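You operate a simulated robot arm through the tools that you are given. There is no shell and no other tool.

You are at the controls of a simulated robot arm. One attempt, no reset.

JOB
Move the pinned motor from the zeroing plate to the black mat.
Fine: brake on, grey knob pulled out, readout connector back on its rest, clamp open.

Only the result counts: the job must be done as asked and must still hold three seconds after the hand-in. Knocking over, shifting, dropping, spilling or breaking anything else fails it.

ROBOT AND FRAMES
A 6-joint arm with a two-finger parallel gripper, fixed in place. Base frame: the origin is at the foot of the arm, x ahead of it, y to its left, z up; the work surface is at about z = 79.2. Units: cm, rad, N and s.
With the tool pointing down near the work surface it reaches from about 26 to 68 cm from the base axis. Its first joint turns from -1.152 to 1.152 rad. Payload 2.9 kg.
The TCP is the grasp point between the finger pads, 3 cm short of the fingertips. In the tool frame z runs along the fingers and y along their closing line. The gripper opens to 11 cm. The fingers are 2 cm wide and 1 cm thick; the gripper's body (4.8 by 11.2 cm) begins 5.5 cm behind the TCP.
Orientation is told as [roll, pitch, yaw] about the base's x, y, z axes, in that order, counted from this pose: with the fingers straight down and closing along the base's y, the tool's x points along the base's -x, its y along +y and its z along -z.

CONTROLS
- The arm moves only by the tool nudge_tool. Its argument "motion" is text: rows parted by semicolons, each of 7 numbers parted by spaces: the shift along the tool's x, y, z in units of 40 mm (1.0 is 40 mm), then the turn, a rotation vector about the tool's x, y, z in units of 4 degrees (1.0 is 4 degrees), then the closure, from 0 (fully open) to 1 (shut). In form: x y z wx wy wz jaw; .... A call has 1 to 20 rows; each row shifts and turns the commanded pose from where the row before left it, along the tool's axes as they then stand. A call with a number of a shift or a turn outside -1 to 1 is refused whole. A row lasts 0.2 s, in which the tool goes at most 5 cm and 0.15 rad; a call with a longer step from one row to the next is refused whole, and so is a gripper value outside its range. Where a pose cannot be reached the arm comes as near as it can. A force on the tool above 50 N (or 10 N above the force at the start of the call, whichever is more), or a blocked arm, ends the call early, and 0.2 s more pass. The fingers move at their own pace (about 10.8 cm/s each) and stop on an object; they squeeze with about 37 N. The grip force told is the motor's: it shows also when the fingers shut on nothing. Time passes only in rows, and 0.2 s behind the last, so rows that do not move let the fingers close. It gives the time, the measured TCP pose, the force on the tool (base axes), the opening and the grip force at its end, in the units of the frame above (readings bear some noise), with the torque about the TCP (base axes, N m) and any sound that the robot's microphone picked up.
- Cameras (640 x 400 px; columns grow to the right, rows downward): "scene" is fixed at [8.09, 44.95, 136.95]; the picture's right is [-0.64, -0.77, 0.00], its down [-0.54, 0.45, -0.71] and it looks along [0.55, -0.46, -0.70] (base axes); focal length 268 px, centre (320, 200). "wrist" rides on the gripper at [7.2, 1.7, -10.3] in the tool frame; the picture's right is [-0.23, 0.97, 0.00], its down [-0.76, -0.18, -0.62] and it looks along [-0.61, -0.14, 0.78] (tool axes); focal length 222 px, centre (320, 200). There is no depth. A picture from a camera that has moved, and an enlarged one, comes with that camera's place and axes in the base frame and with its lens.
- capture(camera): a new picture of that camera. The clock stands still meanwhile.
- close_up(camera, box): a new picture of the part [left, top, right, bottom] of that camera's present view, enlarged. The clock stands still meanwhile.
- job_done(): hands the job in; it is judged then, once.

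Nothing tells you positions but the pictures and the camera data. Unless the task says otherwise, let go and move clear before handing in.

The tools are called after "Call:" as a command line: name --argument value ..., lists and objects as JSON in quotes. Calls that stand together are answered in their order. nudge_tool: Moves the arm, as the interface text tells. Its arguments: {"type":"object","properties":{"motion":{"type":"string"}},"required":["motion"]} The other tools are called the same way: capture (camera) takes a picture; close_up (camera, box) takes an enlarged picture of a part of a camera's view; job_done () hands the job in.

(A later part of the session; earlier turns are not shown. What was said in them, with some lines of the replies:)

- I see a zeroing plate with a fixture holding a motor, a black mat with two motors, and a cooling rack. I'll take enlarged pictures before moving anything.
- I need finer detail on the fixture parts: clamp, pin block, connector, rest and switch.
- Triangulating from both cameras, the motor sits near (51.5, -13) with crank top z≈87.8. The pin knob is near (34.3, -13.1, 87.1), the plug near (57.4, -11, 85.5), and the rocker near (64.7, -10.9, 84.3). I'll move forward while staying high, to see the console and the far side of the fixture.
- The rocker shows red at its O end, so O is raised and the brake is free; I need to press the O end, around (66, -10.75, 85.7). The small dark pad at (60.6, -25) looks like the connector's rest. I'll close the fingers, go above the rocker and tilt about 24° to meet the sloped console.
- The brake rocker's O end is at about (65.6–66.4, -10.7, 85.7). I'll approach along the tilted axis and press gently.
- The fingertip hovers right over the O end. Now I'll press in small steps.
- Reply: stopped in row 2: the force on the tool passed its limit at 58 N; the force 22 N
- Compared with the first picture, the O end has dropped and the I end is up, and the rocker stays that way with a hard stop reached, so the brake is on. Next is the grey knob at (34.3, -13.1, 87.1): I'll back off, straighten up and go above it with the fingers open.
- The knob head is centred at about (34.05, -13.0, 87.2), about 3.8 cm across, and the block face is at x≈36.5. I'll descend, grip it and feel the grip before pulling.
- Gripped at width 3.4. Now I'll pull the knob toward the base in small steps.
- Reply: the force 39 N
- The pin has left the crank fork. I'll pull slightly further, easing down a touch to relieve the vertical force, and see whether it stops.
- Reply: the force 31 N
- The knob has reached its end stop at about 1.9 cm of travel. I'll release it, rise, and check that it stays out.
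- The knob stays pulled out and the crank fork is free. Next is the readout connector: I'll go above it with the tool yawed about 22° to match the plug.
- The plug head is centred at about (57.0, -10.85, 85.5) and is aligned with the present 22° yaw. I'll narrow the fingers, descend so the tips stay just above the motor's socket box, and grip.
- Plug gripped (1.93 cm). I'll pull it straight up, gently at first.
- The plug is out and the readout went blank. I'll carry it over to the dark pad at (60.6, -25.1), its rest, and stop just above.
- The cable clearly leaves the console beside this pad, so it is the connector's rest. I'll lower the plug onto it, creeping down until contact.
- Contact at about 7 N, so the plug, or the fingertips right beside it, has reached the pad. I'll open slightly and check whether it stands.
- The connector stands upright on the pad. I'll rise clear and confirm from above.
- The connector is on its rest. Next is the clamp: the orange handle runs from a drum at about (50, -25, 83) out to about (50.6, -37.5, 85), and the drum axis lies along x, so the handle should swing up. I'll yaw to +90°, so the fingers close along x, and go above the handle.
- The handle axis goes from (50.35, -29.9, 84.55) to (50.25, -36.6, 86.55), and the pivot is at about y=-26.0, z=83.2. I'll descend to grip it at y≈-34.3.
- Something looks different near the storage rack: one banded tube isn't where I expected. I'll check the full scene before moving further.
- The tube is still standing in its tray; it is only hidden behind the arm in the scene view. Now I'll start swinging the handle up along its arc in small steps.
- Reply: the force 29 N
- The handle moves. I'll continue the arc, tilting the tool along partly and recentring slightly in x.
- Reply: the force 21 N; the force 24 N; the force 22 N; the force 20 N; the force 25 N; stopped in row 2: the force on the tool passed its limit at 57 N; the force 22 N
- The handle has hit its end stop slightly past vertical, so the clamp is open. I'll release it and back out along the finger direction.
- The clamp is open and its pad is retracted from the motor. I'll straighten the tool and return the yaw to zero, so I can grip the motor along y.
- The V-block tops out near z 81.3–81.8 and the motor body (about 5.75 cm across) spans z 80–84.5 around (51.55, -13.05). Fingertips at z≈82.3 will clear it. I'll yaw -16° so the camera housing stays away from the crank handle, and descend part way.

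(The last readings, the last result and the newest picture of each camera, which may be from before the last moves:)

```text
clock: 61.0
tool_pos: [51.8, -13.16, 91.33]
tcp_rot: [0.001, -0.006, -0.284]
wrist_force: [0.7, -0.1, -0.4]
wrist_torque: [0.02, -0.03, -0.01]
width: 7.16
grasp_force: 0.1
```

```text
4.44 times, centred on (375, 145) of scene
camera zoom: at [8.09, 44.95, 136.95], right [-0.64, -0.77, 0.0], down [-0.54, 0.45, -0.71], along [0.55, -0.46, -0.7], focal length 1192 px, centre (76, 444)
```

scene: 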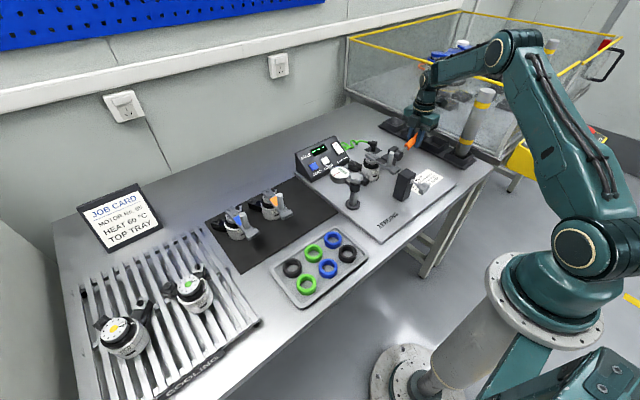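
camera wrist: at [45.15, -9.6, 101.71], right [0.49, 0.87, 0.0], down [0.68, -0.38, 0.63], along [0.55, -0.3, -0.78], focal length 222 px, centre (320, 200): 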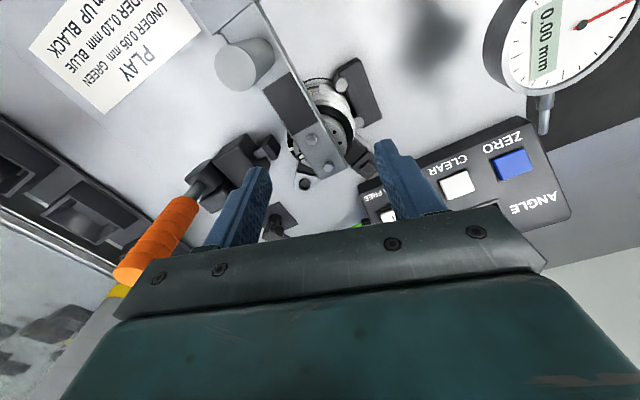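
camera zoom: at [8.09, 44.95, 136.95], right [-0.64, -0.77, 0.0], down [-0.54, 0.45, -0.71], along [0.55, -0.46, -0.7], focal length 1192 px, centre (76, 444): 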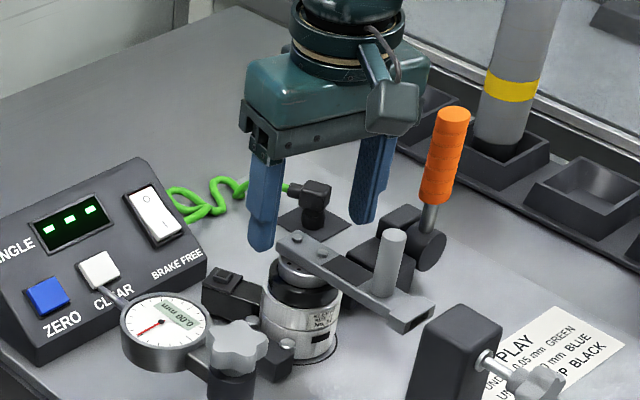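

The fingers straddle the motor with room on both sides. I'll descend the rest of the way.

Call:
nudge_tool --motion "0 0 0.5 0 0 0 0.35; 0 0 0.5 0 0 0 0.35; 0 0 0.3 0 0 0 0.35; 0 0 0.2 0 0 0 0.35; 0 0 0 0 0 0 0.35"

Call:
close_up --camera "wrist" --box '[220, 40, 420, 220]'

Call:
close_up --camera "scene" --box '[335, 110, 415, 190]'

```text
clock: 62.2
tool_pos: [51.74, -13.07, 85.32]
tcp_rot: [0.003, -0.007, -0.282]
wrist_force: [-0.3, 0.0, 0.7]
wrist_torque: [0.0, -0.02, -0.03]
width: 7.15
grasp_force: 0.1
```

```text
2.22 times, centred on (320, 130) of wrist
camera zoom: at [45.08, -9.59, 95.62], right [0.49, 0.87, 0.0], down [0.68, -0.38, 0.63], along [0.55, -0.3, -0.78], focal length 494 px, centre (320, 356)
```

zoom: 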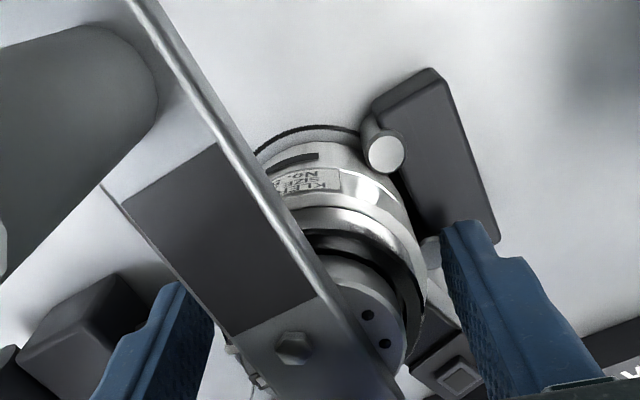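

```text
5.00 times, centred on (375, 150) of scene
camera zoom: at [8.09, 44.94, 136.95], right [-0.64, -0.77, 0.0], down [-0.54, 0.45, -0.71], along [0.55, -0.46, -0.7], focal length 1341 px, centre (45, 450)
```

zoom: 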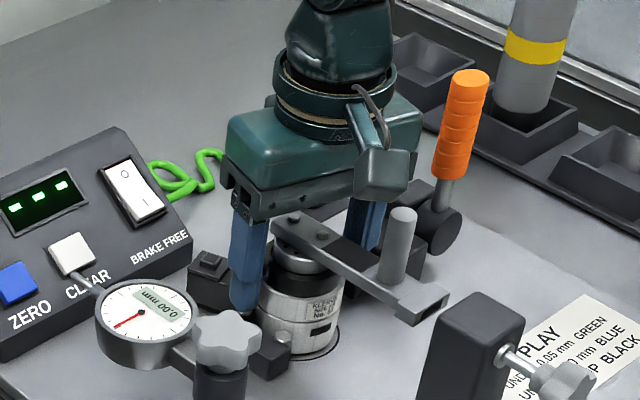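

Clear. Closing on the motor body.

Call:
nudge_tool --motion "0 0 0 0 0 0 0.45; 0 0 0 0 0 0 0.5; 0 0 0 0 0 0 1; 0 0 0 0 0 0 1; 0 0 0 0 0 0 1"

Call:
close_up --camera "wrist" --box '[220, 40, 420, 220]'

Call:
close_up --camera "scene" --box '[335, 110, 415, 190]'

```text
clock: 63.4
tool_pos: [51.71, -13.05, 85.42]
tcp_rot: [0.004, -0.005, -0.282]
wrist_force: [0.0, 1.9, -0.1]
wrist_torque: [-0.03, 0.06, -0.03]
width: 5.74
grasp_force: 37.6
```

```text
2.22 times, centred on (320, 130) of wrist
camera zoom: at [45.08, -9.58, 95.64], right [0.49, 0.87, 0.0], down [0.68, -0.38, 0.63], along [0.55, -0.3, -0.78], focal length 494 px, centre (320, 356)
```

zoom: 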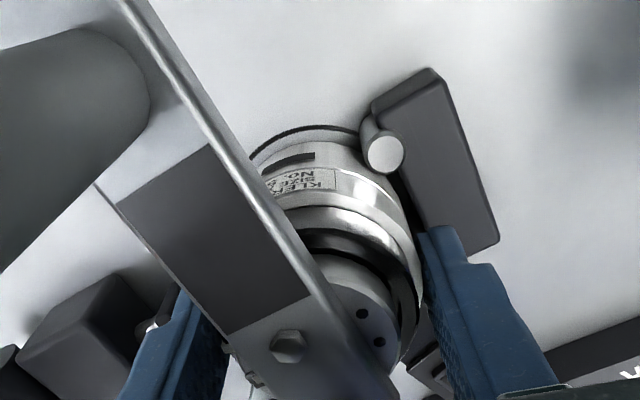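

```text
5.00 times, centred on (375, 150) of scene
camera zoom: at [8.09, 44.95, 136.95], right [-0.64, -0.77, 0.0], down [-0.54, 0.45, -0.71], along [0.55, -0.46, -0.7], focal length 1341 px, centre (45, 450)
```

zoom: 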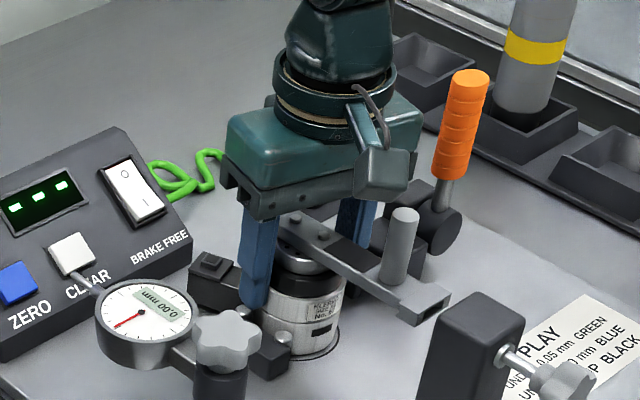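

Gripped at 5.74 cm, matching the body diameter. I'll lift slowly and watch forces.

Call:
nudge_tool --motion "0 0 -0.05 0 0 0 1; 0 0 -0.1 0 0 0 1; 0 0 -0.1 0 0 0 1; 0 0 -0.15 0 0 0 1; 0 0 0 0 0 0 1"

Call:
close_up --camera "scene" --box '[335, 110, 415, 190]'

```text
clock: 64.6
tool_pos: [51.71, -13.03, 86.89]
tcp_rot: [0.004, -0.004, -0.281]
wrist_force: [-0.6, 0.6, -4.2]
wrist_torque: [0.0, 0.01, -0.06]
width: 5.71
grasp_force: 37.0
```

```text
5.00 times, centred on (375, 150) of scene
camera zoom: at [8.1, 44.94, 136.95], right [-0.64, -0.77, 0.0], down [-0.54, 0.45, -0.71], along [0.55, -0.46, -0.7], focal length 1341 px, centre (45, 450)
```

zoom: 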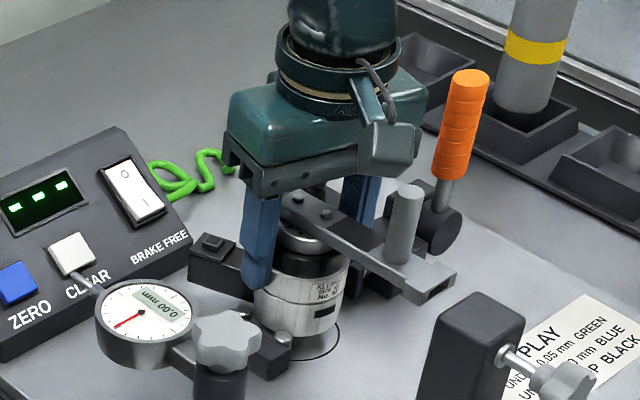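

Lifted cleanly, about 0.43 kg. I'll raise it well above the gauge and carry it to the free right part of the mat, aiming at (54.0, 12.2). There its ear stays on the mat and clears the neighbouring motor.

Call:
nudge_tool --motion "0 0 -0.5 0 0 0 1; 0 0 -0.8 0 0 0 1; 0 0 -0.9 0 0 0 1; 0 0 -0.9 0 0 0 1; 0 0 -0.9 0 0 0 1; 0 0 0 0 0 0 1; 0.08 0.4 0 0 0 0 1; 0.155 0.8 0 0 0 0 1; 0.155 0.8 0 0 0 0 1; 0.155 0.8 0 0 0 0 1; 0.155 0.8 0 0 0 0 1; 0.155 0.8 0 0 0 0 1; 0.155 0.8 0 0 0 0 1; 0.155 0.8 0 0 0 0 1; 0.03 0.22 0 0 0 0 1; 0 0 0 0 0 0 1"

Call:
capture --camera "wrist"

Call:
capture --camera "scene"

Call:
close_up --camera "scene" --box '[200, 110, 350, 280]'

```text
clock: 68.0
tool_pos: [53.98, 12.12, 103.08]
tcp_rot: [0.002, -0.006, -0.284]
wrist_force: [0.3, -0.7, -3.9]
wrist_torque: [-0.01, 0.02, -0.04]
width: 5.72
grasp_force: 36.8
```

```text
taken
camera wrist: at [47.3, 15.69, 113.3], right [0.49, 0.87, 0.0], down [0.68, -0.38, 0.63], along [0.55, -0.3, -0.78], focal length 222 px, centre (320, 200)
```

wrist: 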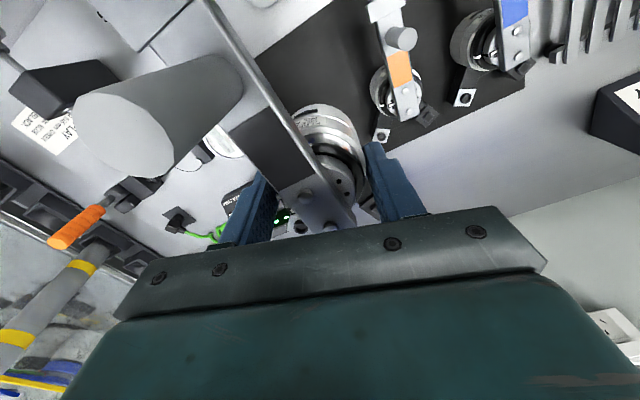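

```text
taken
```

scene: 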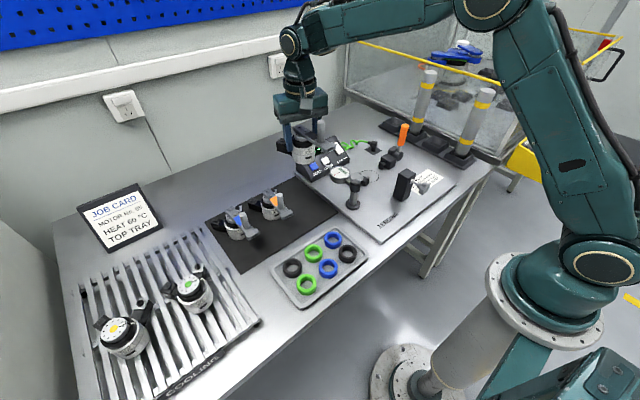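

```text
2.35 times, centred on (275, 195) of scene
camera zoom: at [8.1, 44.95, 136.95], right [-0.64, -0.77, 0.0], down [-0.54, 0.45, -0.71], along [0.55, -0.46, -0.7], focal length 631 px, centre (426, 212)
```

zoom: 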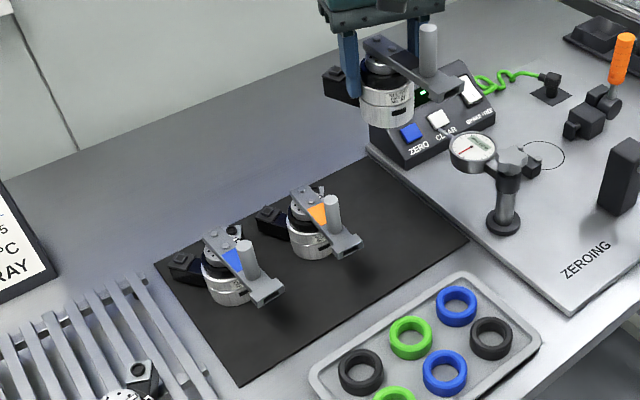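

The motor is level over the mat's free right side, and the neighbour's ear hole checks out at (63.2, 17.6). I'll lower it to just above the mat.

Call:
nudge_tool --motion "0 0 0.6 0 0 0 1; 0 0 0.9 0 0 0 1; 0 0 0.9 0 0 0 1; 0 0 0.8 0 0 0 1; 0 0 0.3 0 0 0 1; 0 0 0 0 0 0 1"

Call:
close_up --camera "scene" --box '[250, 140, 350, 240]'

Call:
capture --camera "wrist"

```text
clock: 69.4
tool_pos: [53.9, 12.15, 89.0]
tcp_rot: [0.003, -0.006, -0.282]
wrist_force: [0.1, 0.0, -3.9]
wrist_torque: [-0.02, 0.02, -0.01]
width: 5.71
grasp_force: 36.7
```

```text
4.00 times, centred on (300, 190) of scene
camera zoom: at [8.1, 44.95, 136.95], right [-0.64, -0.77, 0.0], down [-0.54, 0.45, -0.71], along [0.55, -0.46, -0.7], focal length 1073 px, centre (400, 240)
```

zoom: 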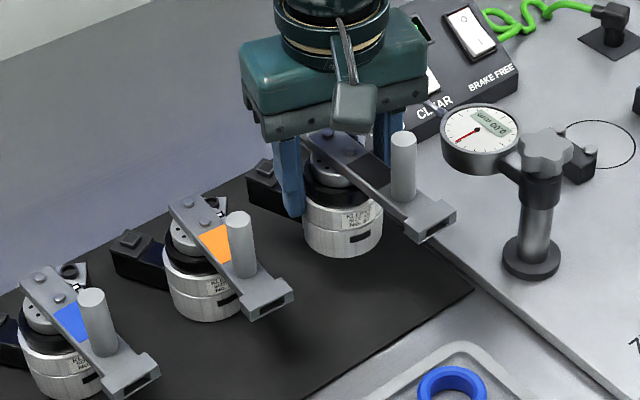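

```text
taken
camera wrist: at [47.26, 15.71, 99.31], right [0.49, 0.87, 0.0], down [0.68, -0.38, 0.63], along [0.55, -0.3, -0.78], focal length 222 px, centre (320, 200)
```

wrist: 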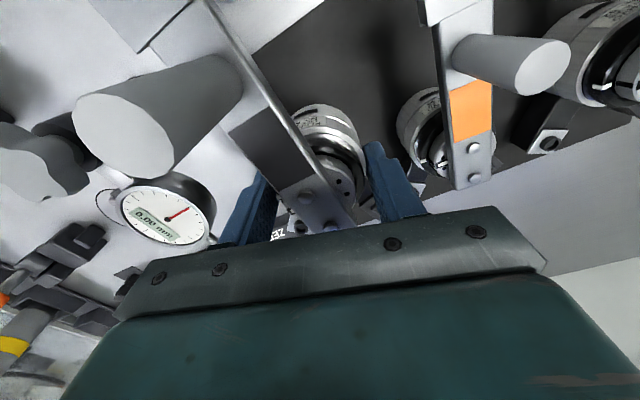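

Call:
nudge_tool --motion "0 0 0.4 0 0 0 1; 0 0 0.3 0 0 0 1; 0 0 0.05 0 0 0 1; 0 0 0.05 0 0 0 1; 0 0 0.05 0 0 0 1; 0 0 0 0 0 0 1"

Call:
close_up --camera "scene" --box '[270, 150, 350, 220]'

```text
clock: 70.8
tool_pos: [53.96, 12.17, 85.48]
tcp_rot: [0.002, -0.004, -0.281]
wrist_force: [-1.1, -0.8, -3.7]
wrist_torque: [0.0, 0.04, -0.01]
width: 5.69
grasp_force: 36.7
```

```text
5.71 times, centred on (310, 185) of scene
camera zoom: at [8.1, 44.95, 136.95], right [-0.64, -0.77, 0.0], down [-0.54, 0.45, -0.71], along [0.55, -0.46, -0.7], focal length 1532 px, centre (377, 286)
```

zoom: 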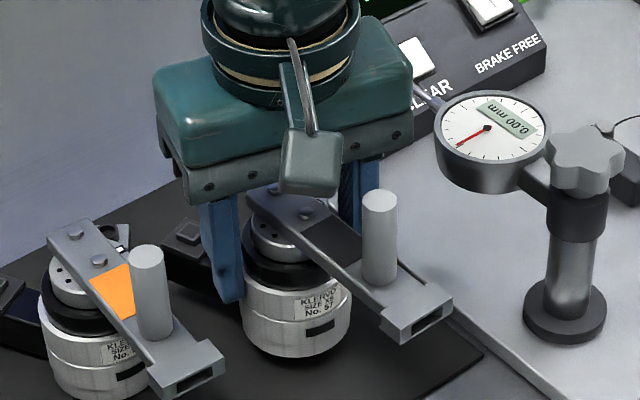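

Call:
nudge_tool --motion "0 0 0.03 0 0 0 1; 0 0 0.03 0 0 0 1; 0 0 0 0 0 0 1"

Call:
nudge_tool --motion "0 0 0.02 0 0 0 1; 0 0 0.02 0 0 0 1; 0 0 0 0 0 0 1"

```text
clock: 71.6
tool_pos: [54.15, 12.13, 85.21]
tcp_rot: [0.004, -0.007, -0.282]
wrist_force: [-0.2, -0.1, -4.4]
wrist_torque: [0.01, 0.03, 0.0]
width: 5.7
grasp_force: 36.7
```

```text
clock: 72.4
tool_pos: [54.06, 12.09, 85.07]
tcp_rot: [0.0, -0.006, -0.28]
wrist_force: [-0.4, -1.5, -4.3]
wrist_torque: [0.05, 0.02, 0.0]
width: 5.72
grasp_force: 36.9
```

Call:
nudge_tool --motion "0 0 0.02 0 0 0 1; 0 0 0.02 0 0 0 1; 0 0 0 0 0 0 1"

Call:
close_up --camera "scene" --box '[290, 170, 340, 210]'

```text
clock: 73.2
tool_pos: [54.02, 12.25, 84.97]
tcp_rot: [0.002, -0.007, -0.28]
wrist_force: [0.3, -0.7, -4.8]
wrist_torque: [0.02, -0.01, -0.04]
width: 5.69
grasp_force: 37.0
```

```text
10.00 times, centred on (315, 190) of scene
camera zoom: at [8.1, 44.95, 136.95], right [-0.64, -0.77, 0.0], down [-0.54, 0.45, -0.71], along [0.55, -0.46, -0.7], focal length 2682 px, centre (370, 300)
```

zoom: 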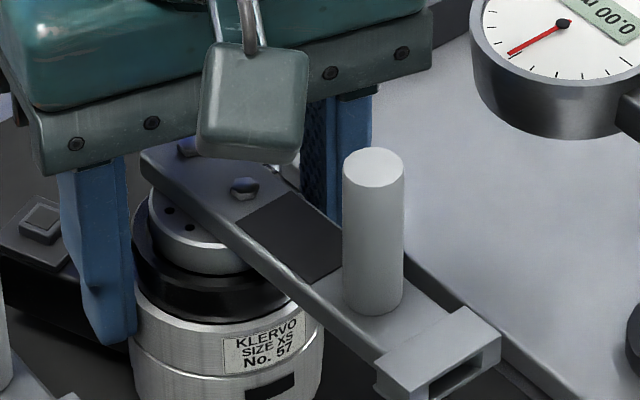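

Call:
nudge_tool --motion "0 0 0.02 0 0 0 1; 0 0 0.02 0 0 0 1; 0 0 0 0 0 0 1"

Call:
nudge_tool --motion "0 0 0.02 0 0 0 1; 0 0 0.02 0 0 0 1; 0 0 0 0 0 0 1"

Call:
close_up --camera "scene" --box '[280, 190, 340, 220]'

```text
clock: 74.0
tool_pos: [54.05, 12.13, 84.83]
tcp_rot: [0.002, -0.004, -0.282]
wrist_force: [0.5, 0.4, -4.6]
wrist_torque: [0.01, 0.03, -0.02]
width: 5.71
grasp_force: 37.0
```

```text
clock: 74.8
tool_pos: [53.91, 12.1, 84.69]
tcp_rot: [0.001, -0.004, -0.281]
wrist_force: [-0.2, -0.4, -3.9]
wrist_torque: [-0.01, -0.01, -0.02]
width: 5.73
grasp_force: 36.9
```

```text
10.67 times, centred on (310, 205) of scene
camera zoom: at [8.1, 44.95, 136.95], right [-0.64, -0.77, 0.0], down [-0.54, 0.45, -0.71], along [0.55, -0.46, -0.7], focal length 2860 px, centre (427, 147)
```

zoom: 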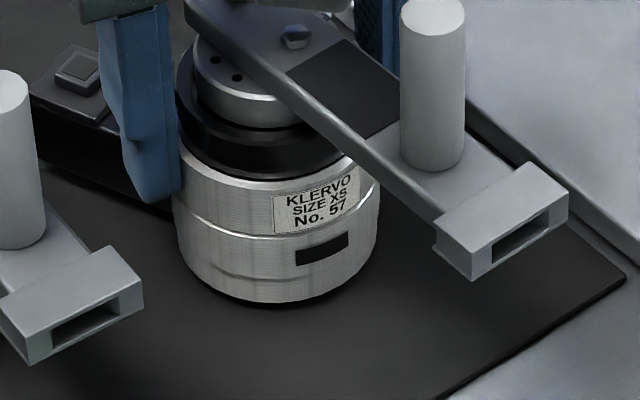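

Call:
nudge_tool --motion "0 0 0.02 0 0 0 1; 0 0 0.02 0 0 0 1; 0 0 0 0 0 0 1"

Call:
nudge_tool --motion "0 0 0.02 0 0 0 1; 0 0 0 0 0 0 1"

```text
clock: 75.6
tool_pos: [53.95, 12.11, 84.51]
tcp_rot: [0.002, -0.005, -0.28]
wrist_force: [0.4, 0.1, -5.3]
wrist_torque: [-0.03, 0.04, -0.01]
width: 5.71
grasp_force: 36.7
```

```text
clock: 76.2
tool_pos: [54.06, 12.01, 84.49]
tcp_rot: [0.003, -0.006, -0.282]
wrist_force: [-0.3, -0.1, -4.7]
wrist_torque: [0.03, 0.04, -0.01]
width: 5.72
grasp_force: 37.0
```

Call:
nudge_tool --motion "0 0 0.02 0 0 0 1; 0 0 0.01 0 0 0 1; 0 0 0 0 0 0 1"

Call:
nudge_tool --motion "0 0 0.02 0 0 0 1; 0 0 0.01 0 0 0 1; 0 0 0 0 0 0 1"

Call:
close_up --camera "scene" --box '[280, 190, 340, 220]'

```text
clock: 77.0
tool_pos: [54.08, 12.16, 84.31]
tcp_rot: [0.003, -0.006, -0.281]
wrist_force: [-3.1, 0.7, 3.7]
wrist_torque: [-0.14, 0.25, -0.12]
width: 5.72
grasp_force: 36.9
```

```text
clock: 77.8
tool_pos: [54.15, 12.19, 84.31]
tcp_rot: [0.002, -0.008, -0.283]
wrist_force: [-11.0, -0.6, 25.3]
wrist_torque: [-0.08, 0.38, -0.34]
width: 5.71
grasp_force: 36.6
```

```text
10.67 times, centred on (310, 205) of scene
camera zoom: at [8.02, 44.93, 136.96], right [-0.64, -0.77, 0.0], down [-0.54, 0.45, -0.71], along [0.55, -0.46, -0.7], focal length 2860 px, centre (427, 147)
```

zoom: 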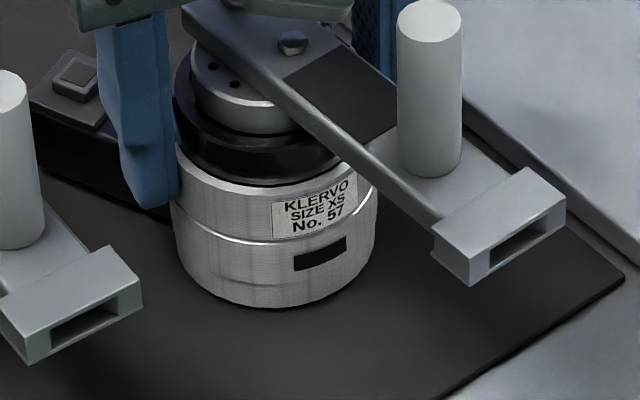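

The motor has touched down on the mat (25 N). I'll ease off slightly, open the fingers modestly, then rise.

Call:
nudge_tool --motion "0 0 -0.02 0 0 0 1; 0 0 0 0 0 0 0.47; 0 0 0 0 0 0 0.42; 0 0 0 0 0 0 0.37; 0 0 0 0 0 0 0.37"

Call:
close_up --camera "wrist" --box '[200, 20, 440, 220]'

Call:
close_up --camera "scene" --box '[270, 150, 350, 220]'

```text
clock: 79.0
tool_pos: [53.89, 12.11, 84.28]
tcp_rot: [0.001, -0.004, -0.281]
wrist_force: [0.8, 0.5, 0.0]
wrist_torque: [0.0, 0.01, -0.02]
width: 6.93
grasp_force: 0.0
```

```text
2.00 times, centred on (320, 120) of wrist
camera zoom: at [47.43, 15.74, 94.59], right [0.49, 0.87, 0.0], down [0.68, -0.38, 0.63], along [0.55, -0.3, -0.78], focal length 444 px, centre (320, 360)
```

zoom: 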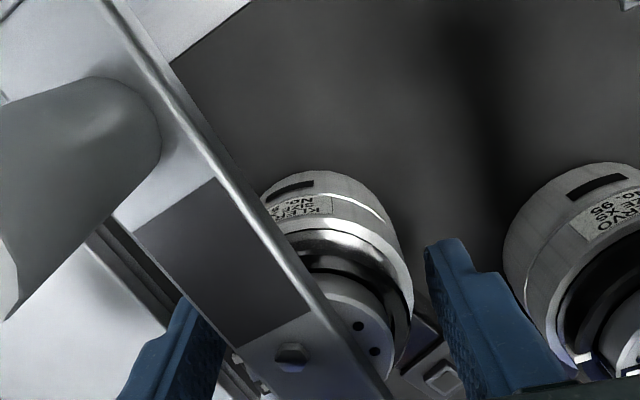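

```text
5.71 times, centred on (310, 185) of scene
camera zoom: at [8.09, 44.95, 136.95], right [-0.64, -0.77, 0.0], down [-0.54, 0.45, -0.71], along [0.55, -0.46, -0.7], focal length 1532 px, centre (377, 286)
```

zoom: 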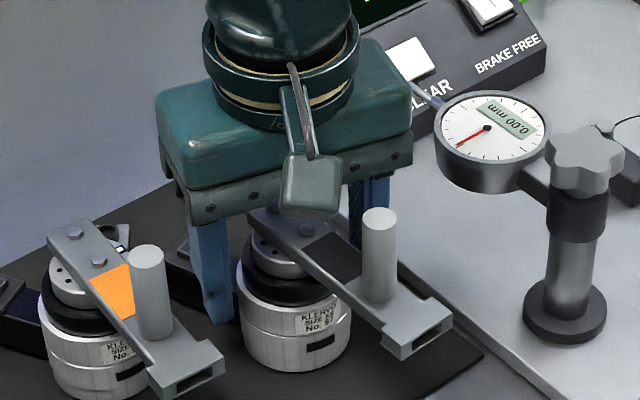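

Released; the motor stands on the mat. I'll rise straight up and inspect everything.

Call:
nudge_tool --motion "0 0 -0.2 0 0 0 0.37; 0 0 -0.5 0 0 0 0.37; 0 0 -1 0 0 0 0.37; 0 0 -1 0 0 0 0.37; 0 0 -1 0 0 0 0.37; 0 0 -1 0 0 0 0.37; 0 0 0 0 0 0 0.37"

Call:
capture --camera "wrist"

Call:
capture --camera "scene"

Call:
close_up --camera "scene" --box '[220, 140, 340, 250]'

Call:
close_up --camera "scene" --box '[310, 110, 450, 220]'

```text
clock: 80.6
tool_pos: [53.95, 12.17, 103.37]
tcp_rot: [0.004, -0.008, -0.28]
wrist_force: [0.6, 0.0, -1.0]
wrist_torque: [-0.01, 0.05, -0.01]
width: 6.92
grasp_force: 0.1
```

```text
taken
camera wrist: at [47.33, 15.71, 113.64], right [0.49, 0.87, 0.0], down [0.68, -0.38, 0.63], along [0.55, -0.3, -0.78], focal length 222 px, centre (320, 200)
```

wrist: 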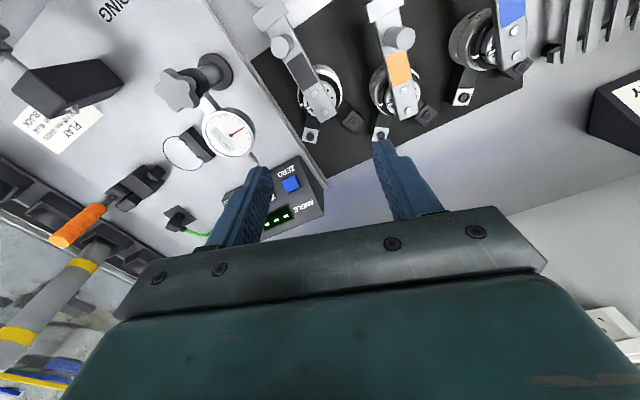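

```text
taken
```

scene: 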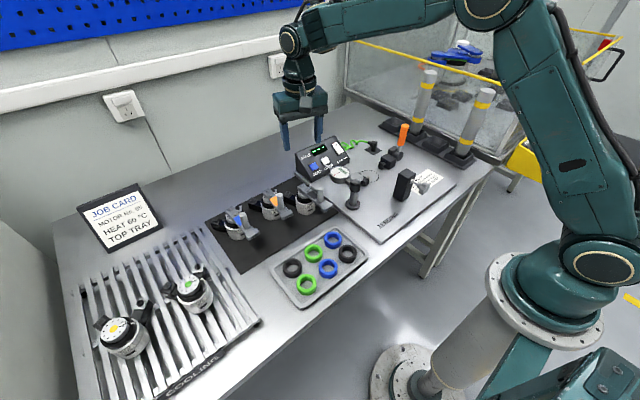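

```text
3.64 times, centred on (280, 195) of scene
camera zoom: at [8.09, 44.94, 136.95], right [-0.64, -0.77, 0.0], down [-0.54, 0.45, -0.71], along [0.55, -0.46, -0.7], focal length 975 px, centre (466, 218)
```

zoom: 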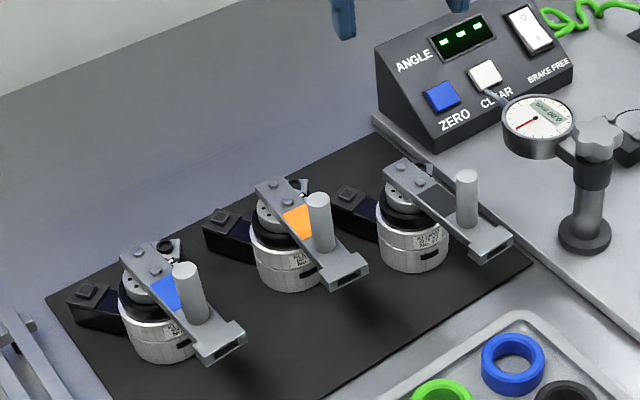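

```text
3.64 times, centred on (380, 165) of scene
camera zoom: at [8.09, 44.94, 136.95], right [-0.64, -0.77, 0.0], down [-0.54, 0.45, -0.71], along [0.55, -0.46, -0.7], focal length 975 px, centre (102, 327)
```

zoom: 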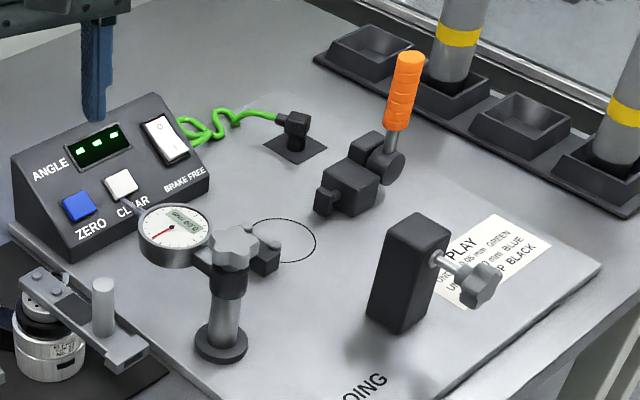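

Everything looks in place. A last close check of the motor's footprint on the mat and the rocker.

Call:
close_up --camera "wrist" --box '[240, 20, 440, 170]'

Call:
close_up --camera "scene" --box '[290, 130, 360, 180]'

```text
2.67 times, centred on (340, 95) of wrist
camera zoom: at [47.33, 15.71, 113.64], right [0.49, 0.87, 0.0], down [0.68, -0.38, 0.63], along [0.55, -0.3, -0.78], focal length 592 px, centre (267, 480)
```

zoom: 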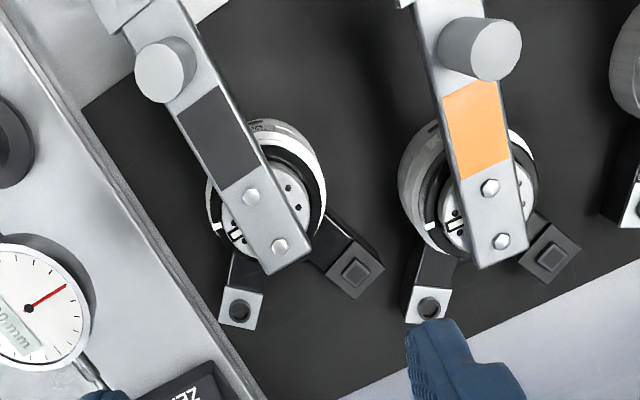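

```text
8.00 times, centred on (325, 155) of scene
camera zoom: at [8.09, 44.94, 136.95], right [-0.64, -0.77, 0.0], down [-0.54, 0.45, -0.71], along [0.55, -0.46, -0.7], focal length 2145 px, centre (280, 560)
```

zoom: 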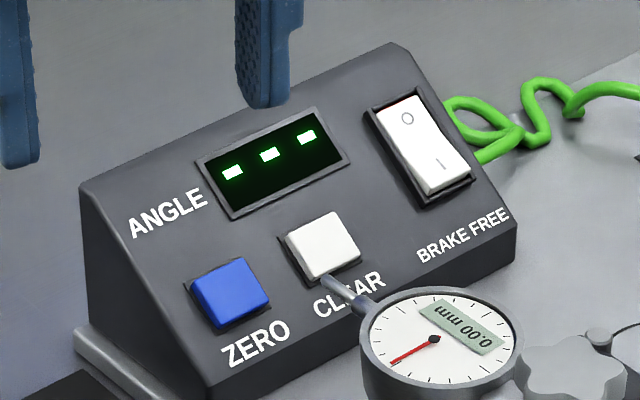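

The whole motor sits on the mat clear of its neighbour. The rocker is down at O, the knob is out, the connector is on its rest, the clamp is open, and the arm is clear. Handing in.

Call:
job_done

```text
The job is handed in.
```

The pinned motor (No. 57) is now standing on the black mat, in the free space beside the orange-marked motor. I've handed the job in, but no verdict has come back yet.

- **Brake:** on. The rocker is pressed down at the O end, judged from before-and-after pictures. The microphone picked up no click.
- **Grey knob:** pulled out about 1.9 cm to its end stop, and it stays there.
- **Readout connector:** standing on the small dark pad beside the console. I took this to be its rest, since nothing labels it and its cable leaves the console right there.
- **Clamp:** open, with the orange handle just past vertical at its stop and the pad pulled back from where the motor stood.

In the final pictures, the other motors, the gauge, the tubes and the tray of rings look undisturbed. The arm is raised clear with the gripper open.
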